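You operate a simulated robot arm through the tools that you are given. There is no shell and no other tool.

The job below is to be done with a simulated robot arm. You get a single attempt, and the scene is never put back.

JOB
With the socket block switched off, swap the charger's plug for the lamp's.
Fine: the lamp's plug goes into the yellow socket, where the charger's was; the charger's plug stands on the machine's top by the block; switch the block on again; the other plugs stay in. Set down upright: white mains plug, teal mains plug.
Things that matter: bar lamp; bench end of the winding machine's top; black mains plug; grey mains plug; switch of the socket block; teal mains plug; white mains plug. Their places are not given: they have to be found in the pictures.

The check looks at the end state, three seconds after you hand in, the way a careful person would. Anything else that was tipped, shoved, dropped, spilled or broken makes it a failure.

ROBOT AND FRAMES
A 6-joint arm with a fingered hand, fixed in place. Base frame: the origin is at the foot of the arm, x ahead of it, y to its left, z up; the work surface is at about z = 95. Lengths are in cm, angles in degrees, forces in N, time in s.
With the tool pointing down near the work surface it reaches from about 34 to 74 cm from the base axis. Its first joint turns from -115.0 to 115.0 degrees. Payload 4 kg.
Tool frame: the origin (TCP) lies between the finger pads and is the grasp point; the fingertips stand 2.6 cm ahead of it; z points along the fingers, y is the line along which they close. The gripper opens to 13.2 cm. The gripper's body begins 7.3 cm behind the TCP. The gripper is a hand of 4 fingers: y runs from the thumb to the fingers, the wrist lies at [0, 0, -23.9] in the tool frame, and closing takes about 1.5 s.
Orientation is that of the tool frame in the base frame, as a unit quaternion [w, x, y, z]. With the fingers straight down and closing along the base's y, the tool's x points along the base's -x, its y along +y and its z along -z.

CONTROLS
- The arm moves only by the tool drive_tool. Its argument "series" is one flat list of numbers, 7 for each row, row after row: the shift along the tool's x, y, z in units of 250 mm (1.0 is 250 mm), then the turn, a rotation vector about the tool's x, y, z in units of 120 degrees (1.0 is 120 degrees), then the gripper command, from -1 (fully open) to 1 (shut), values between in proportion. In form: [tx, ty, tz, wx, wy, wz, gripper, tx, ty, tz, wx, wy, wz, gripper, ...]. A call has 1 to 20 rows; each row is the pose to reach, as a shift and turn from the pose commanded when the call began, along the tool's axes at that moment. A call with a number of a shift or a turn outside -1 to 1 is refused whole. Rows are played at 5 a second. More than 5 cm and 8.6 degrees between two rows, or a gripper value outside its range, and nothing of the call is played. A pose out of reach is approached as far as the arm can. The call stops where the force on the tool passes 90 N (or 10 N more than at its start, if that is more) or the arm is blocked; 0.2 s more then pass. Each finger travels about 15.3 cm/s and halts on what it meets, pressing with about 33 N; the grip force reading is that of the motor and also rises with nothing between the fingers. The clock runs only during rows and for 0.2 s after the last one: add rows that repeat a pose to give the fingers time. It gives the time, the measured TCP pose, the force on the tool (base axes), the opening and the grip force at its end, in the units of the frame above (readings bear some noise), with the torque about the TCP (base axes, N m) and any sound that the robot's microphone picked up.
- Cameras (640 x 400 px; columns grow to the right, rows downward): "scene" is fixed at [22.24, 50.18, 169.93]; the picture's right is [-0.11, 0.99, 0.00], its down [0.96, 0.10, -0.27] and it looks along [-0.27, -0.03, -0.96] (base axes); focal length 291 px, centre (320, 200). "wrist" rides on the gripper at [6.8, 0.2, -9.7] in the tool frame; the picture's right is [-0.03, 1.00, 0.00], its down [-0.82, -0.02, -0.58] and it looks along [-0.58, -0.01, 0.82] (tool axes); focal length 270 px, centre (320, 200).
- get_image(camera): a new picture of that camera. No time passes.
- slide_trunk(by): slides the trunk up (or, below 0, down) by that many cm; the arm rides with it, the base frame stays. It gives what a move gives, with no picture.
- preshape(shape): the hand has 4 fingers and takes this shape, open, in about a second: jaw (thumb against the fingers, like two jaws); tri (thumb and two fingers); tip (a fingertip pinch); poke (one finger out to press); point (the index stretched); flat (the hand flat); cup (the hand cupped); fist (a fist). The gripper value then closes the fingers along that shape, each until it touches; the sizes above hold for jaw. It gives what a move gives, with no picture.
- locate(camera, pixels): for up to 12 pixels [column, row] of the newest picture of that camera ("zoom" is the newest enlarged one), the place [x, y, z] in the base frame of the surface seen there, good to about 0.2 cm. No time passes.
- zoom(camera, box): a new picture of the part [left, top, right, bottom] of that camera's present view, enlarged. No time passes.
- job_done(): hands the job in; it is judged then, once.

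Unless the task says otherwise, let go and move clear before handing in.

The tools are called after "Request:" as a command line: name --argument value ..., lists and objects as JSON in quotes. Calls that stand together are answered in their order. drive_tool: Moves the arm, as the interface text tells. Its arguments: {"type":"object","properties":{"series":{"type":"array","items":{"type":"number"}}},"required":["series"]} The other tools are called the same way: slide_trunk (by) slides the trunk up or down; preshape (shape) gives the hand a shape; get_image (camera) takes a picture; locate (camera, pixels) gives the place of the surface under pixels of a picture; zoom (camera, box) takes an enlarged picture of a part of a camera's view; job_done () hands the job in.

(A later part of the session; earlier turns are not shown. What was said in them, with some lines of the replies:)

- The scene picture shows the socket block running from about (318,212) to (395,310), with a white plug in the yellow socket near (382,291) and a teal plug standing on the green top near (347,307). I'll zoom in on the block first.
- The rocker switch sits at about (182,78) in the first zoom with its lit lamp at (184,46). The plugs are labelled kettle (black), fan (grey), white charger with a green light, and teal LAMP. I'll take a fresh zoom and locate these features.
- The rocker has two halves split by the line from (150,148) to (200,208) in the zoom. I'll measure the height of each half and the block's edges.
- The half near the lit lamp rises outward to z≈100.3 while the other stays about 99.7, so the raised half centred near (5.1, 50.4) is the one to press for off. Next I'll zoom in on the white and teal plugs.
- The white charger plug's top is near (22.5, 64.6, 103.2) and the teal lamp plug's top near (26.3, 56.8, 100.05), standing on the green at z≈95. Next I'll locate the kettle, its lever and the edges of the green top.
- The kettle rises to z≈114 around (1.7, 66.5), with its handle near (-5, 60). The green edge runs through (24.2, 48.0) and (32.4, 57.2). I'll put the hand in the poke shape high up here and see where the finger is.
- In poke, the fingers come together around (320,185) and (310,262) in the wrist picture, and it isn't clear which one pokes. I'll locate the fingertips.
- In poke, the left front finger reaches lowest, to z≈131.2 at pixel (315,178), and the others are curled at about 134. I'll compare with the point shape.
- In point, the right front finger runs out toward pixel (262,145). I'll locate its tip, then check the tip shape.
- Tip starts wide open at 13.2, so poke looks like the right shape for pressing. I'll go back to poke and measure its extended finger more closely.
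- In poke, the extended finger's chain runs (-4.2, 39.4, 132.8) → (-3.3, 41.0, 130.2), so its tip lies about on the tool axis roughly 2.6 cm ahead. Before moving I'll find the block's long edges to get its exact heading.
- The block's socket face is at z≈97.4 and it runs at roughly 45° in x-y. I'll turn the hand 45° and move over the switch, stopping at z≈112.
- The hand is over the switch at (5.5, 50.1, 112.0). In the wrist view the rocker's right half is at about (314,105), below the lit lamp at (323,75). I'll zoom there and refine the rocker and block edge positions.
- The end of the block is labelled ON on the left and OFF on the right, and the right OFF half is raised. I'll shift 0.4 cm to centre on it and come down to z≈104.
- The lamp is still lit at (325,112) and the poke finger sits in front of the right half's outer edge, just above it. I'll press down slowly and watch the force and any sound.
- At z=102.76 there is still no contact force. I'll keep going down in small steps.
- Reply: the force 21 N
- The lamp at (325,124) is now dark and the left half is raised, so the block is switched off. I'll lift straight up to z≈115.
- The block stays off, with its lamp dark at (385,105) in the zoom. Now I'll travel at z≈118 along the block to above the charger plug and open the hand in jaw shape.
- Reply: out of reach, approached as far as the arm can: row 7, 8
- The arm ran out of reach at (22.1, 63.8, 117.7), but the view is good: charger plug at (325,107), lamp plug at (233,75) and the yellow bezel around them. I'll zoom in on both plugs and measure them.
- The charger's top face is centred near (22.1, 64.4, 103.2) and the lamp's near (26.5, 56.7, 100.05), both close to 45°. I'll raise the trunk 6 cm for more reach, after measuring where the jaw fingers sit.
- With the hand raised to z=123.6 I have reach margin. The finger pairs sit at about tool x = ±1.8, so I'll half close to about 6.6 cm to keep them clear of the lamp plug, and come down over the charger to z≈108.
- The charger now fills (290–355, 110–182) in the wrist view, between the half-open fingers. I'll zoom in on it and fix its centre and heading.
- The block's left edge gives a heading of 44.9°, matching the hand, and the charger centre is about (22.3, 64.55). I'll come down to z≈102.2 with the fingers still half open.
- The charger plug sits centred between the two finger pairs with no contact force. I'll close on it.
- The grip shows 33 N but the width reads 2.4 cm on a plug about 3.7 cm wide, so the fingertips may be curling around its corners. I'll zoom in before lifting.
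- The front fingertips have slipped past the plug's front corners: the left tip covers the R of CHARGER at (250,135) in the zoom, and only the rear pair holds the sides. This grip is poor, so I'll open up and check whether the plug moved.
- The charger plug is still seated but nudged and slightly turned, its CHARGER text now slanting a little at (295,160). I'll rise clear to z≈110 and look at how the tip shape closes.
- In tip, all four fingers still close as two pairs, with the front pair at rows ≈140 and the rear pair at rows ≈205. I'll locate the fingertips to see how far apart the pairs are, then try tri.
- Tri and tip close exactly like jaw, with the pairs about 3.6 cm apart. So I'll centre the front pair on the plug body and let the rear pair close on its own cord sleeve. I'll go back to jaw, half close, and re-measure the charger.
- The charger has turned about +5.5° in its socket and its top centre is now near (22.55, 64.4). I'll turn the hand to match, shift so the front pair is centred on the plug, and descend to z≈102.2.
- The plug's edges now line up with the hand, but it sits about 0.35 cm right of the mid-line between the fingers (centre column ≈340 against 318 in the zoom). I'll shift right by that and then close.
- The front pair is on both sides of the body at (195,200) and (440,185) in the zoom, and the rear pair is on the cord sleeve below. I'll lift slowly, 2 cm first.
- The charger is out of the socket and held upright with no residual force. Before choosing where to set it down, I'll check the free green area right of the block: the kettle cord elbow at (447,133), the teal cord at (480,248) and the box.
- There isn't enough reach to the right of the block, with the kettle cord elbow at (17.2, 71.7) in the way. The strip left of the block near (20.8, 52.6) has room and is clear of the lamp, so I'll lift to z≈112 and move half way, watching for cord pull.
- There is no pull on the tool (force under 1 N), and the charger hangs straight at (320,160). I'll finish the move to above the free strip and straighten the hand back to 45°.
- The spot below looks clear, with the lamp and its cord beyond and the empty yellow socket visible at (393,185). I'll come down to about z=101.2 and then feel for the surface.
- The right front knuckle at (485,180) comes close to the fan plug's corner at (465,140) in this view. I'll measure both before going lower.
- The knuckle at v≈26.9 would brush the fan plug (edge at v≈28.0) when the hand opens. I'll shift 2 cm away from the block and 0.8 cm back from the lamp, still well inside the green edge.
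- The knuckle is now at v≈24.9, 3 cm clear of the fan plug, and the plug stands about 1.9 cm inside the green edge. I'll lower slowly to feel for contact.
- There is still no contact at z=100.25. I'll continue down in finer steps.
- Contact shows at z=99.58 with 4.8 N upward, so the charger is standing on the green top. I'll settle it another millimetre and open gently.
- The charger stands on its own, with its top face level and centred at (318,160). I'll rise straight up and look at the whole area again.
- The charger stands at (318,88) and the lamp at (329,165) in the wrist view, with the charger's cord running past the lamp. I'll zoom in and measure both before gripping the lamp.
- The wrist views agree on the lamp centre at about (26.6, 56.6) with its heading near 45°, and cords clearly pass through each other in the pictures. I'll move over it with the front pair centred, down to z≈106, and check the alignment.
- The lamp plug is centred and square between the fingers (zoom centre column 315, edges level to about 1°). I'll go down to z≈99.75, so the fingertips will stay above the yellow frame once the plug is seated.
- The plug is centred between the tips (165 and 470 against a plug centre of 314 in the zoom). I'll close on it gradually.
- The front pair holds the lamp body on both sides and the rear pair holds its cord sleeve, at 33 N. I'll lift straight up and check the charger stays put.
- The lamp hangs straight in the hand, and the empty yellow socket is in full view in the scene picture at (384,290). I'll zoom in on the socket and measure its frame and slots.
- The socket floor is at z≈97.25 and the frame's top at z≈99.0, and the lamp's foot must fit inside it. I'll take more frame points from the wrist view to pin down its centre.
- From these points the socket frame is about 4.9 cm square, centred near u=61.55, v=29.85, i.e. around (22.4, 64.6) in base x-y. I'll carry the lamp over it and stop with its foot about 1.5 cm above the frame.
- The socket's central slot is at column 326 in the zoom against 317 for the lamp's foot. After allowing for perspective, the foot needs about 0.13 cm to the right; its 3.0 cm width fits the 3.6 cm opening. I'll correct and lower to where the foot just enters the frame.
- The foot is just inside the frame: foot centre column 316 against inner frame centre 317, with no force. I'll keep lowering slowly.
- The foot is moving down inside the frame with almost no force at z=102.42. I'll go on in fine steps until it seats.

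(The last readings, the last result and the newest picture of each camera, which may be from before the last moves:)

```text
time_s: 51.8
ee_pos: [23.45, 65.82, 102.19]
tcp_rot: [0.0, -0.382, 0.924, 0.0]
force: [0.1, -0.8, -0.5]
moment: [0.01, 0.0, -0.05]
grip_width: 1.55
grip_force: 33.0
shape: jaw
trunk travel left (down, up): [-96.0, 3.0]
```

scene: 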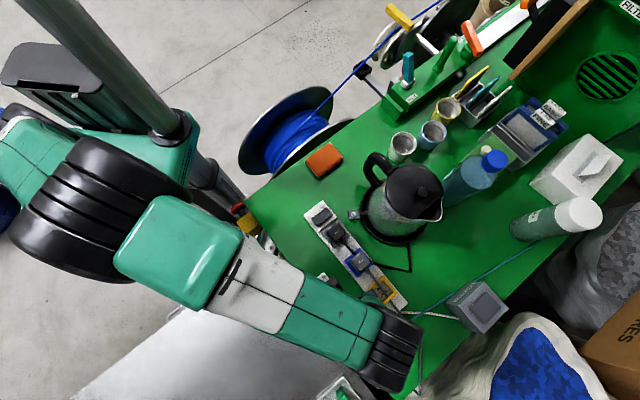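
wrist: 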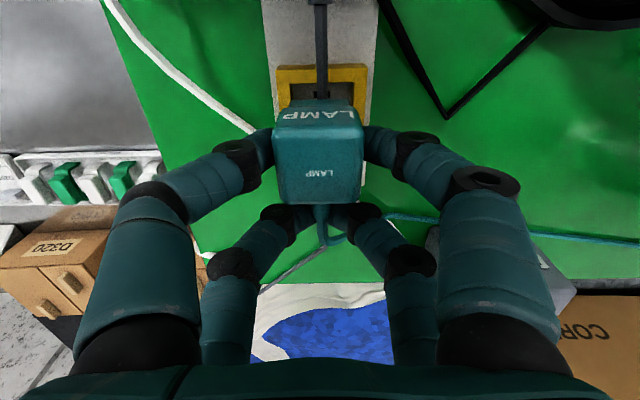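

There is still no contact at z=102.19, so I'll continue.

Request:
drive_tool --series '[0, 0, 0.006, 0, 0, 0, 1, 0, 0, 0.012, 0, 0, 0, 1]'

Request:
zoom --camera "wrist" --box '[240, 60, 400, 240]'

```text
time_s: 52.4
ee_pos: [23.52, 65.88, 102.06]
tcp_rot: [0.002, -0.382, 0.924, 0.002]
force: [0.3, 0.0, 8.8]
moment: [-0.14, 0.06, 0.0]
grip_width: 1.58
grip_force: 33.0
shape: jaw
trunk travel left (down, up): [-96.0, 3.0]
```

```text
2.22 times, centred on (320, 150) of wrist
```

zoom: 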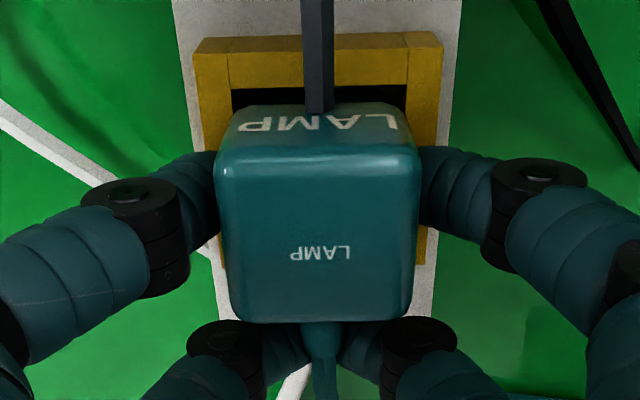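

Contact at z=102.06 with 8.8 N matches the expected floor height. I'll push slightly more to make sure it is fully seated.

Request:
drive_tool --series '[0, 0, 0.004, 0, 0, 0, 1, 0, 0, 0.008, 0, 0, 0, 1, 0, 0, 0.008, 0, 0, 0, 1]'

Request:
zoom --camera "wrist" --box '[240, 60, 400, 240]'

Request:
locate --camera "zoom" --pixels '[[240, 180], [390, 175], [250, 300], [395, 300], [320, 240]]'

```text
time_s: 53.2
ee_pos: [23.54, 65.76, 101.87]
tcp_rot: [0.001, -0.383, 0.924, 0.002]
force: [2.3, 2.9, 22.9]
moment: [-0.31, 0.19, -0.01]
grip_width: 1.63
grip_force: 32.6
shape: jaw
trunk travel left (down, up): [-96.0, 3.0]
```

```text
2.22 times, centred on (320, 150) of wrist
```

zoom: 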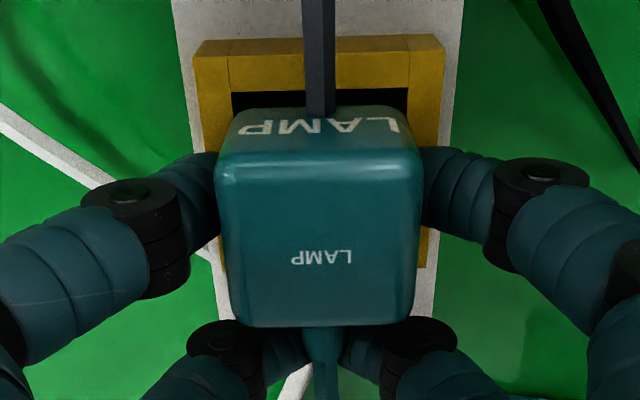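

```text
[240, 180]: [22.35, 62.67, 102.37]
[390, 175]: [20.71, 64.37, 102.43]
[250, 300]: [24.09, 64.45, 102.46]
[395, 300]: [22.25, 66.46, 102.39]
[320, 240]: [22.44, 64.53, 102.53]
```

The lamp's top is at z≈102.4, level with the fan and kettle plugs (102.2–102.3), so it is fully seated. I'll ease off the push and open the hand gently.

Request:
drive_tool --series '[0, 0, -0.006, 0, 0, 0, 1, 0, 0, -0.006, 0, 0, 0, 0.6, 0, 0, -0.006, 0, 0, 0, 0.48, 0, 0, -0.006, 0, 0, 0, 0.4, 0, 0, -0.006, 0, 0, 0, 0.3, 0, 0, -0.006, 0, 0, 0, 0.2, 0, 0, -0.006, 0, 0, 0, 0.1, 0, 0, -0.006, 0, 0, 0, 0.1]'

Request:
zoom --camera "wrist" --box '[220, 60, 420, 260]'

```text
time_s: 55.0
ee_pos: [23.52, 65.85, 101.86]
tcp_rot: [0.0, -0.382, 0.924, 0.0]
force: [1.2, 0.0, 0.5]
moment: [-0.01, 0.02, -0.02]
grip_width: 5.9
grip_force: 0.0
shape: jaw
trunk travel left (down, up): [-96.0, 3.0]
```

```text
2.00 times, centred on (320, 160) of wrist
```

zoom: 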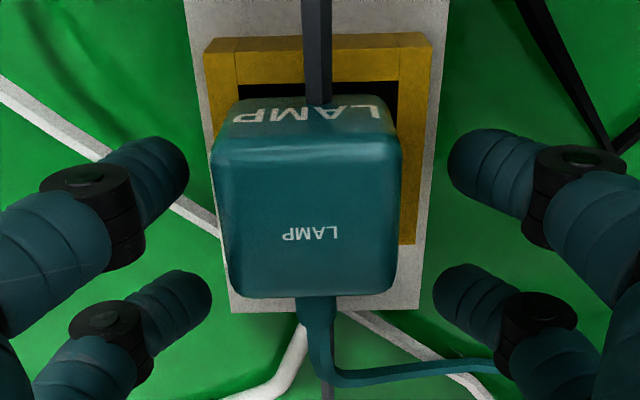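

The hand is open, and the lamp plug stays in the socket, perhaps turned slightly (its label slants a little at (310,115)). I'll rise clear and measure how level and centred it is.

Request:
drive_tool --series '[0, 0, -0.04, 0, 0, 0, 0.1, 0, 0, -0.12, 0, 0, 0, 0.1, 0, 0, -0.24, 0, 0, 0, 0.1, 0, 0, -0.36, 0, 0, 0, 0.1, 0, 0, -0.36, 0, 0, 0, 0.1]'

Request:
get_image --camera "wrist"

Request:
zoom --camera "wrist" --box '[270, 60, 370, 180]'

Request:
locate --camera "zoom" --pixels '[[235, 170], [365, 160], [240, 240], [365, 235], [300, 200], [310, 140], [225, 60], [420, 60]]'

```text
time_s: 56.2
ee_pos: [23.58, 65.84, 110.78]
tcp_rot: [0.0, -0.383, 0.924, 0.0]
force: [0.2, 0.6, 0.2]
moment: [0.0, -0.01, 0.04]
grip_width: 5.87
grip_force: 0.2
shape: jaw
trunk travel left (down, up): [-96.0, 3.0]
```

```text
taken
```

wrist: 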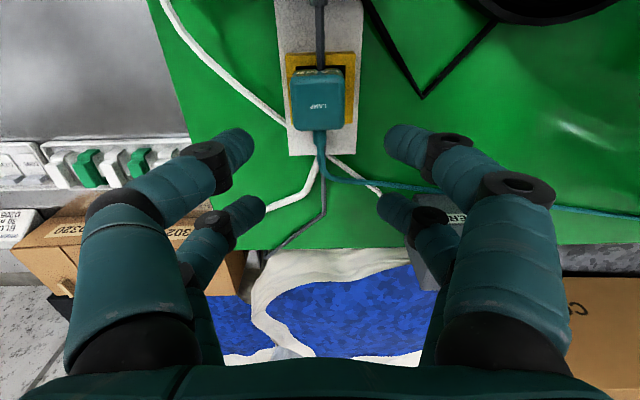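

```text
3.33 times, centred on (320, 120) of wrist
```

zoom: 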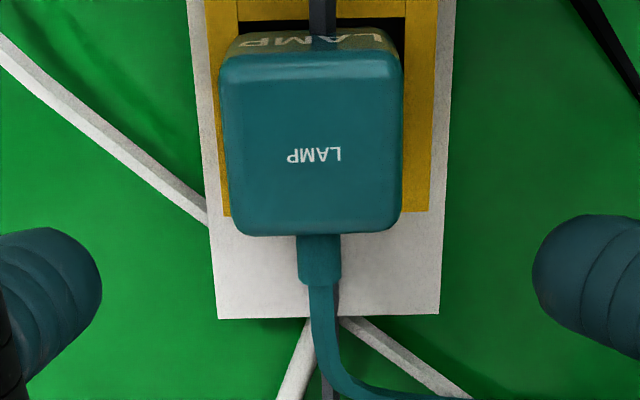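

```text
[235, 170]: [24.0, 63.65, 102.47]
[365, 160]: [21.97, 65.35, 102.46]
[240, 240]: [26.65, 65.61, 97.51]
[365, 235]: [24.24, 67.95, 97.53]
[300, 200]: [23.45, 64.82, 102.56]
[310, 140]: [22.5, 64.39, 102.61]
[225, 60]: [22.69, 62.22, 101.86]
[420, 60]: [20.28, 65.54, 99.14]
```

The lamp's top is level at z≈102.5 across its corners, about 2 mm off centre in the socket. Next I'll check that the charger is still standing and that nothing else moved.

Request:
get_image --camera "scene"

Request:
zoom --camera "scene" --box '[300, 200, 420, 320]'

```text
taken
```

scene: 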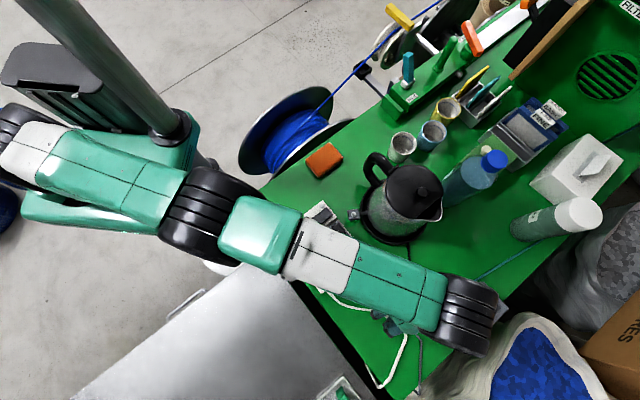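

```text
3.33 times, centred on (360, 260) of scene
```

zoom: 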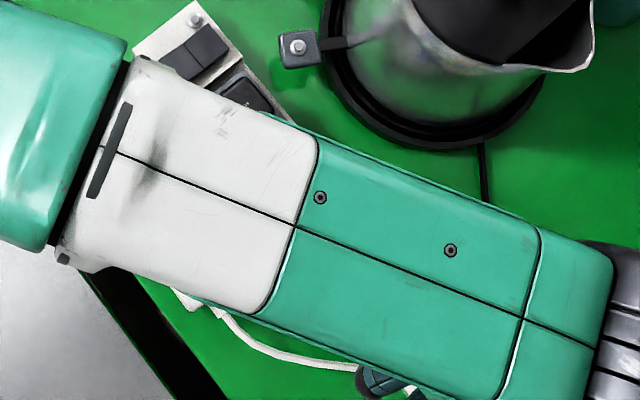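

The charger (partly visible at the arm's lower edge near (337,300)) and the rest of the bench look undisturbed. Now I'll travel back at z≈116 to above the ON half of the switch.

Request:
drive_tool --series '[0.04, 0, -0.08, 0, 0, 0, 0.1, 0.14, 0, -0.16, 0, 0, 0, 0.1, 0.28, -0.01, -0.208, 0, 0, 0, 0.1, 0.42, -0.02, -0.208, 0, 0, 0, 0.1, 0.56, -0.03, -0.208, 0, 0, 0, 0.1, 0.7, -0.04, -0.208, 0, 0, 0, 0.1, 0.84, -0.05, -0.208, 0, 0, 0, 0.1, 0.973, -0.055, -0.208, 0, 0, 0, 0.1, 0.973, -0.055, -0.208, 0, 0, 0, 0.1]'

Request:
preshape --shape "poke"

Request:
get_image --camera "wrist"

Request:
zoom --camera "wrist" --box '[248, 40, 400, 170]'

Request:
get_image --camera "scene"

```text
time_s: 58.2
ee_pos: [7.38, 47.64, 115.85]
tcp_rot: [0.0, -0.383, 0.924, 0.0]
force: [-0.9, 0.4, 0.4]
moment: [0.0, 0.01, 0.02]
grip_width: 5.86
grip_force: 0.1
shape: jaw
trunk travel left (down, up): [-96.0, 3.0]
```

```text
time_s: 59.1
ee_pos: [7.36, 47.59, 115.87]
tcp_rot: [0.0, -0.383, 0.924, 0.0]
force: [0.7, -0.2, -0.2]
moment: [0.03, 0.01, 0.01]
grip_width: 0.03
grip_force: 0.1
shape: poke
trunk travel left (down, up): [-96.0, 3.0]
```

```text
taken
```

wrist: 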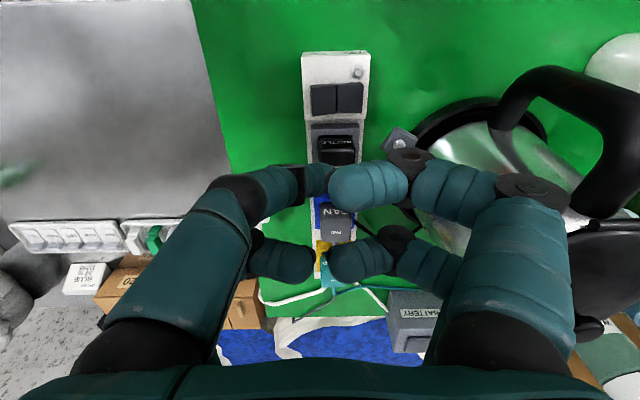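

```text
3.08 times, centred on (324, 105) of wrist
```

zoom: 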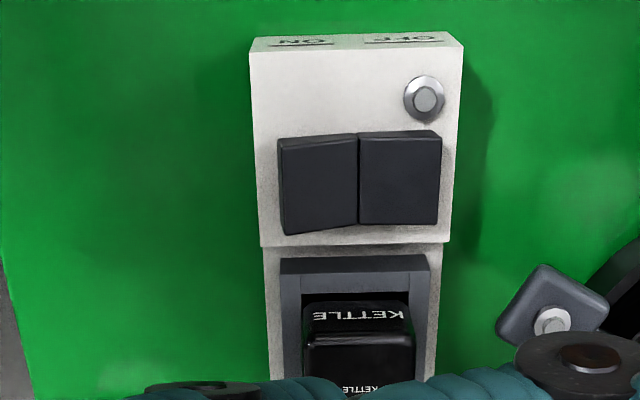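

```text
taken
```

scene: 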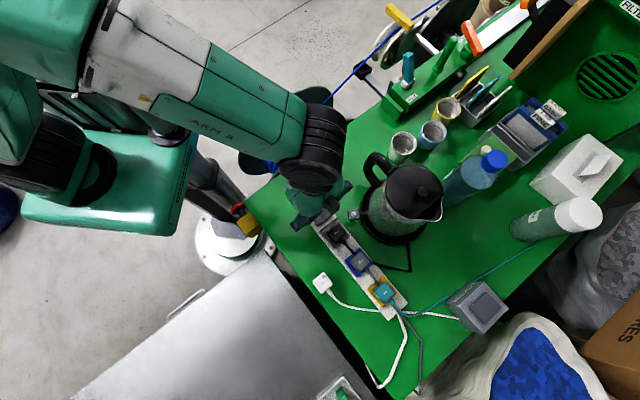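

The scene shows the lamp plug in the yellow socket at (384,293) and the charger standing on the green at (322,284). The raised ON half is on the left in the wrist zoom at about (318,182), so I'll locate it and inspect the charger.

Request:
locate --camera "zoom" --pixels '[[285, 150], [350, 145], [290, 225], [350, 215], [318, 182], [400, 180], [300, 185]]'

Request:
zoom --camera "scene" --box '[300, 255, 410, 325]'

Request:
locate --camera "zoom" --pixels '[[130, 165], [100, 160], [150, 190], [80, 220], [110, 265], [60, 200]]'

```text
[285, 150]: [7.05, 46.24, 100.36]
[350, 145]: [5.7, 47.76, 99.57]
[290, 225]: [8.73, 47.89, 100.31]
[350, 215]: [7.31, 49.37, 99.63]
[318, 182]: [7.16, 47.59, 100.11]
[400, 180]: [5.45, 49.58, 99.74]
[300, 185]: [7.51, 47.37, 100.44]
```

```text
5.71 times, centred on (355, 290) of scene
```

zoom: 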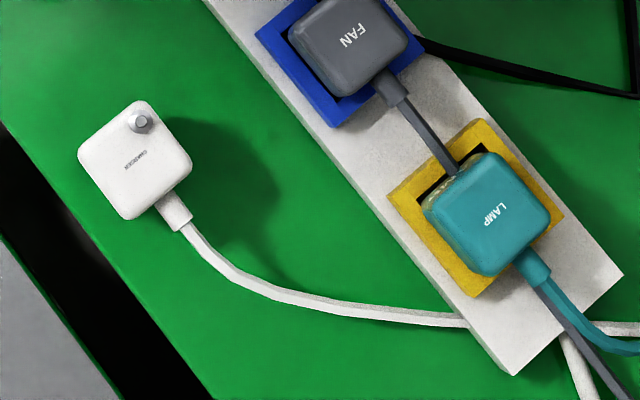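

```text
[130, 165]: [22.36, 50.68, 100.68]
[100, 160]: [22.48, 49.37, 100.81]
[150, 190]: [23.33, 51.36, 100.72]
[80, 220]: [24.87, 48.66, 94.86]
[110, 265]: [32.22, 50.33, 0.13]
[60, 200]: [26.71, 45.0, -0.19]
```

The charger stands flat about 2 cm inside the edge, and the raised ON half is centred at (7.2, 47.6), right under the finger. I'll descend to z≈104 and then press.

Request:
drive_tool --series '[0, 0, 0.12, 0, 0, 0, -1, 0, 0, 0.24, 0, 0, 0, -1, 0, 0, 0.36, 0, 0, 0, -1, 0, 0, 0.44, 0, 0, 0, -1, 0, 0, 0.475, 0, 0, 0, -1, 0, 0, 0.49, 0, 0, 0, -1, 0, 0, 0.505, 0, 0, 0, -1]'

Request:
zoom --camera "wrist" --box '[230, 70, 430, 195]'

```text
time_s: 60.7
ee_pos: [7.27, 47.78, 103.29]
tcp_rot: [0.0, -0.384, 0.924, -0.001]
force: [-0.7, -0.3, -0.8]
moment: [0.0, 0.02, 0.01]
grip_width: 0.0
grip_force: 0.0
shape: poke
trunk travel left (down, up): [-96.0, 3.0]
```

```text
3.20 times, centred on (330, 132) of wrist
```

zoom: 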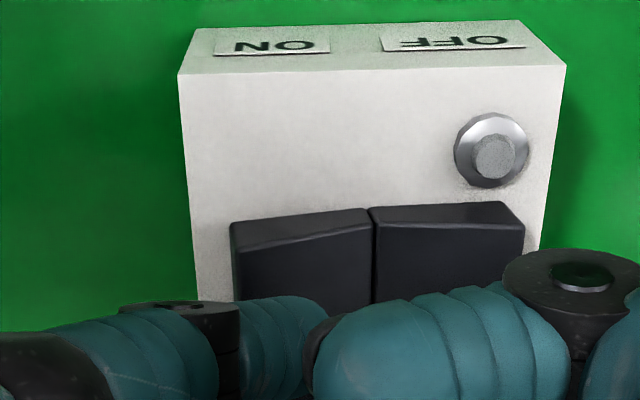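

The finger is over the left ON half (230–370 in the zoom) with no contact yet. I'll press down slowly.

Request:
drive_tool --series '[0, 0, 0.01, 0, 0, 0, -1, 0, 0, 0.02, 0, 0, 0, -1, 0, 0, 0.028, 0, 0, 0, -1, 0, 0, 0.036, 0, 0, 0, -1]'

Request:
zoom --camera "wrist" --box '[230, 70, 430, 195]'

```text
time_s: 61.7
ee_pos: [7.25, 47.7, 102.42]
tcp_rot: [0.0, -0.383, 0.924, 0.0]
force: [0.4, -0.3, 2.7]
moment: [-0.03, 0.04, -0.02]
grip_width: 0.01
grip_force: 0.0
shape: poke
trunk travel left (down, up): [-96.0, 3.0]
```

```text
3.20 times, centred on (330, 132) of wrist
```

zoom: 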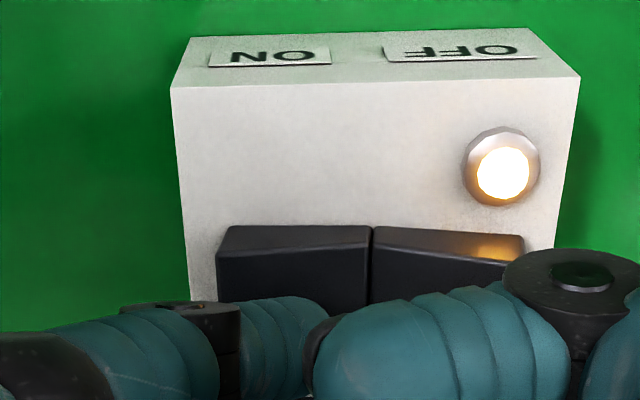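

The lamp on the block is lit again at (500,170) in the zoom, so it is switched on. I'll lift straight up and back away for a final check.

Request:
drive_tool --series '[0, 0, -0.05, 0, 0, 0, -1, 0, 0, -0.15, 0, 0, 0, -1, 0, 0, -0.3, 0, 0, 0, -1, 0, 0, -0.45, 0, 0, 0, -1, 0, 0, -0.6, 0, 0, 0, -1, 0.1, -0.12, -0.7, 0, 0, 0, -1, 0.2, -0.24, -0.8, 0, 0, 0, -1, 0.3, -0.36, -0.8, 0, 0, 0, -1, 0.3, -0.36, -0.8, 0, 0, 0, -1]'

Request:
get_image --camera "scene"

Request:
zoom --camera "scene" --box '[295, 195, 425, 325]'

Request:
get_image --camera "wrist"

```text
time_s: 63.7
ee_pos: [8.29, 35.98, 122.36]
tcp_rot: [0.001, -0.382, 0.924, 0.0]
force: [-0.2, 0.7, -0.5]
moment: [-0.01, 0.04, -0.02]
grip_width: 0.0
grip_force: 0.0
shape: poke
trunk travel left (down, up): [-96.0, 3.0]
```

```text
taken
```

scene: 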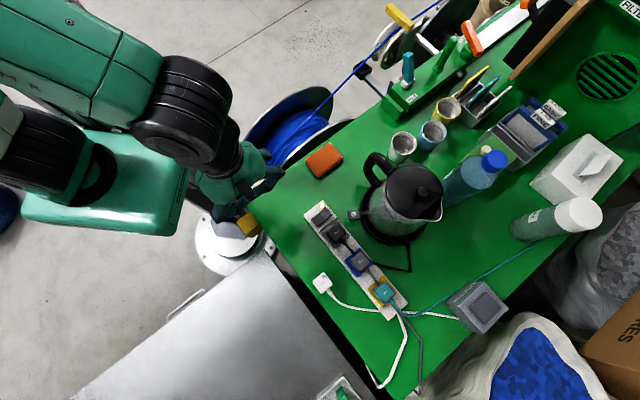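

```text
3.08 times, centred on (360, 260) of scene
```

zoom: 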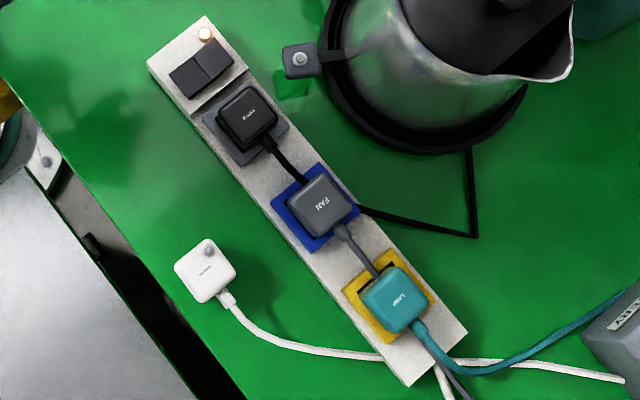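

```text
taken
```

wrist: 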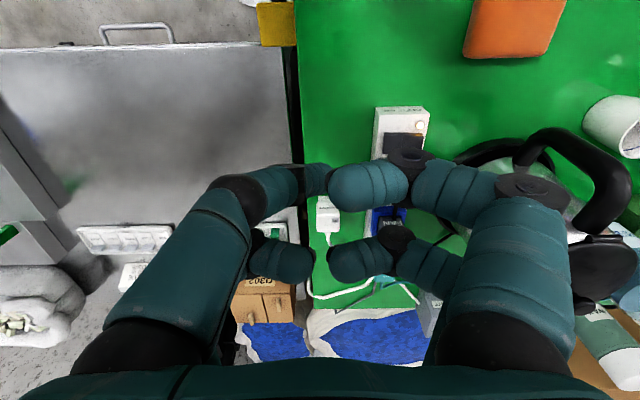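

The block's light is on at (205,33) in the zoom. The lamp plug is in the yellow socket, kettle and fan are in place, and the charger stands upright. I'll follow the teal cord to the bar lamp to see whether it has come on.

Request:
zoom --camera "scene" --box '[480, 160, 640, 300]'

Request:
zoom --camera "scene" --box '[360, 0, 640, 175]'

Request:
zoom --camera "scene" --box '[300, 200, 350, 240]'

Request:
zoom --camera "scene" --box '[365, 270, 410, 310]'

```text
2.86 times, centred on (560, 230) of scene
```

zoom: 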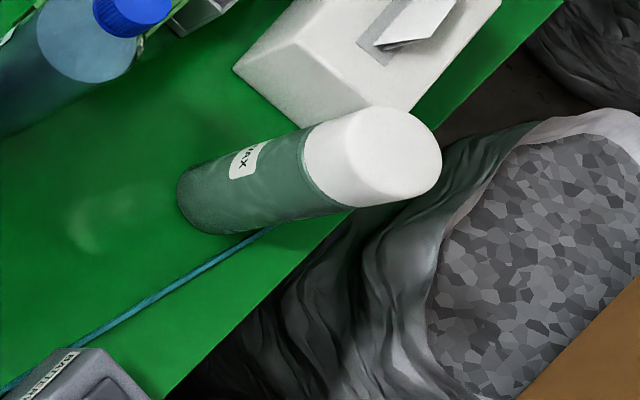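

```text
2.29 times, centred on (500, 88) of scene
```

zoom: 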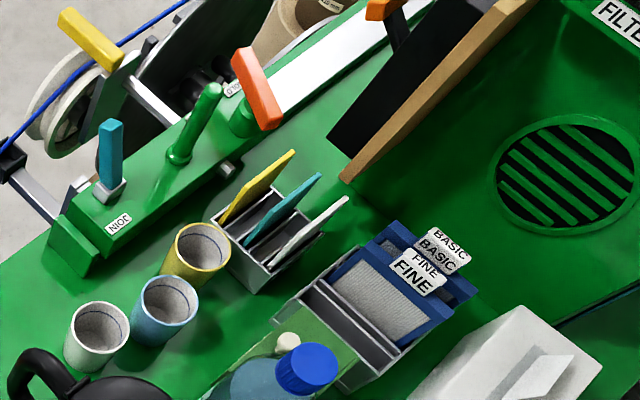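

```text
10.00 times, centred on (325, 220) of scene
```

zoom: 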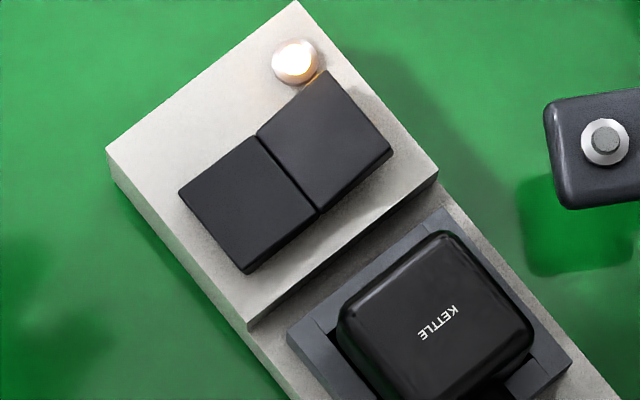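

```text
10.00 times, centred on (388, 290) of scene
```

zoom: 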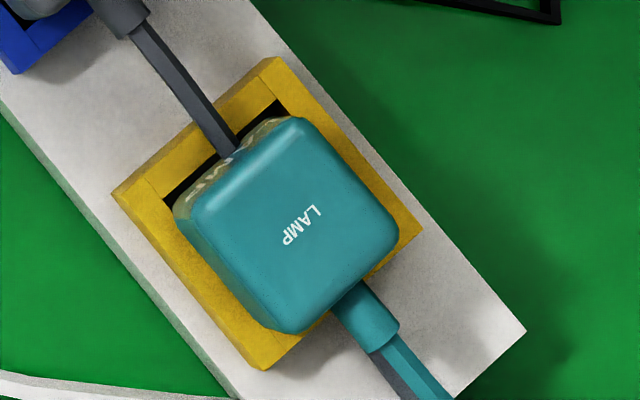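

Everything in view is right, but the bar lamp itself is out of the picture to the right, where the teal cord leaves at about (622,134). To confirm the lamp is powered, I'll raise the hand to a clear height and turn its camera that way.

Request:
drive_tool --series '[-0.041, 0.072, -0.051, 0, 0, -0.0625, -1, -0.082, 0.144, -0.101, 0, 0, -0.125, -1, -0.123, 0.2165, -0.152, 0, 0, -0.1875, -1, -0.164, 0.289, -0.203, 0, 0, -0.25, -1, -0.205, 0.361, -0.253, 0, 0, -0.3125, -1, -0.246, 0.433, -0.304, 0, 0, -0.375, -1, -0.246, 0.433, -0.304, 0, 0, -0.375, -1]'

Request:
get_image --camera "wrist"

```text
time_s: 65.3
ee_pos: [5.02, 48.02, 130.01]
tcp_rot: [0.0, 0.707, -0.707, 0.0]
force: [-0.4, -0.1, -0.2]
moment: [0.03, 0.03, -0.02]
grip_width: 0.0
grip_force: 0.0
shape: poke
trunk travel left (down, up): [-96.0, 3.0]
```

```text
taken
```

wrist: 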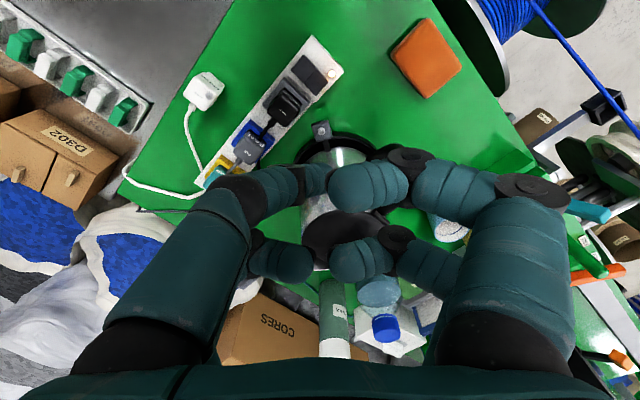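

The hand is clear at z=130. I'll tilt it 35° so its camera looks farther across the machine.

Request:
drive_tool --series '[0, 0, 0, 0, -0.058, 0, -1, 0, 0, 0, 0, -0.116, 0, -1, 0, 0, 0, 0, -0.174, 0, -1, 0, 0, 0, 0, -0.232, 0, -1, 0, 0, 0, 0, -0.29, 0, -1, 0, 0, 0, 0, -0.29, 0, -1]'

Request:
get_image --camera "wrist"

```text
time_s: 66.7
ee_pos: [5.03, 48.03, 130.07]
tcp_rot: [-0.212, 0.675, -0.674, -0.213]
force: [0.6, 0.1, -0.2]
moment: [0.0, 0.02, -0.01]
grip_width: 0.0
grip_force: 0.0
shape: poke
trunk travel left (down, up): [-96.0, 3.0]
```

```text
taken
```

wrist: 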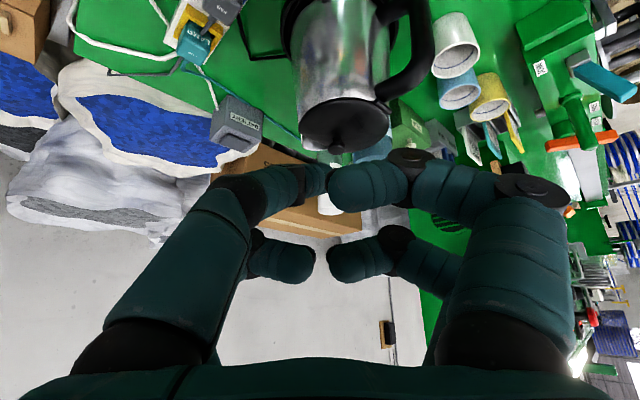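

A bright strip shows at about (572,178) on the far right, and another bright spot at (578,362). I'll zoom in on those.

Request:
zoom --camera "wrist" --box '[520, 120, 640, 260]'

Request:
zoom --camera "wrist" --box '[540, 260, 640, 400]'

Request:
zoom --camera "wrist" --box '[380, 100, 560, 220]'

```text
2.86 times, centred on (580, 190) of wrist
```

zoom: 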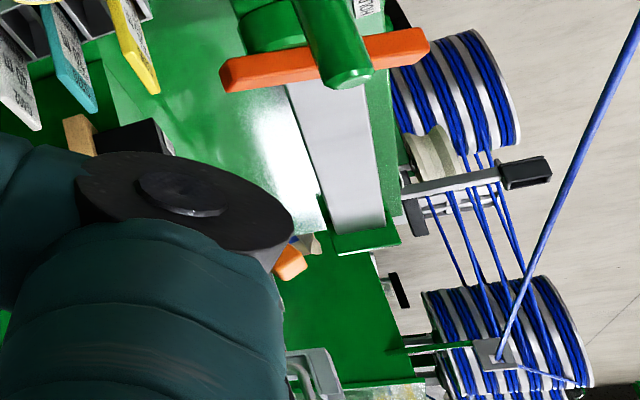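

```text
2.86 times, centred on (590, 330) of wrist
```

zoom: 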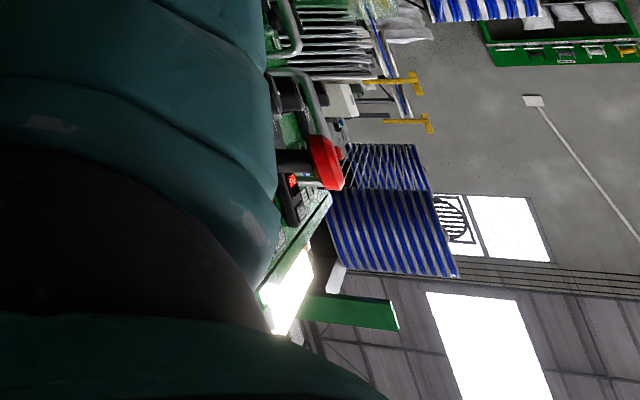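

```text
3.33 times, centred on (470, 160) of wrist
```

zoom: 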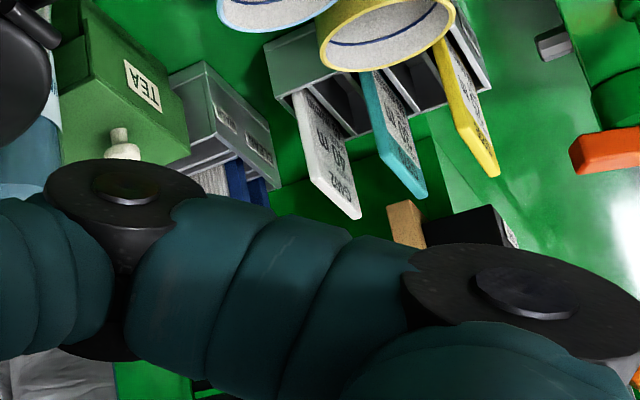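

A bar under the green hood glows bright white at (285,290) in the second zoom and throws a bright patch on the machine, so the bar lamp has power. The block is on, the lamp plug is in the yellow socket, the charger stands on the green top, the kettle and fan plugs are still in, and the hand is clear. I'm handing in.

Request:
job_done

```text
The job is handed in.
```

The swap is done and handed in; I haven't seen the check's result.

- **Lamp:** its teal plug is fully down in the yellow socket. It sits about 2 mm off centre and is turned a couple of degrees. A bar light across the machine is glowing, which I take to be the bar lamp.
- **Charger:** its white plug stands upright on the green top to the left of the block, about 2 cm in from the edge. My first grip on it slipped and turned it a few degrees in its socket before I pulled it out.
- **Socket block:** I switched it off before unplugging anything and on again at the end. Its indicator light is lit.
- **Other plugs:** the kettle and fan plugs stayed in, and I saw nothing else moved or knocked over.

The hand is empty and clear above the bench.
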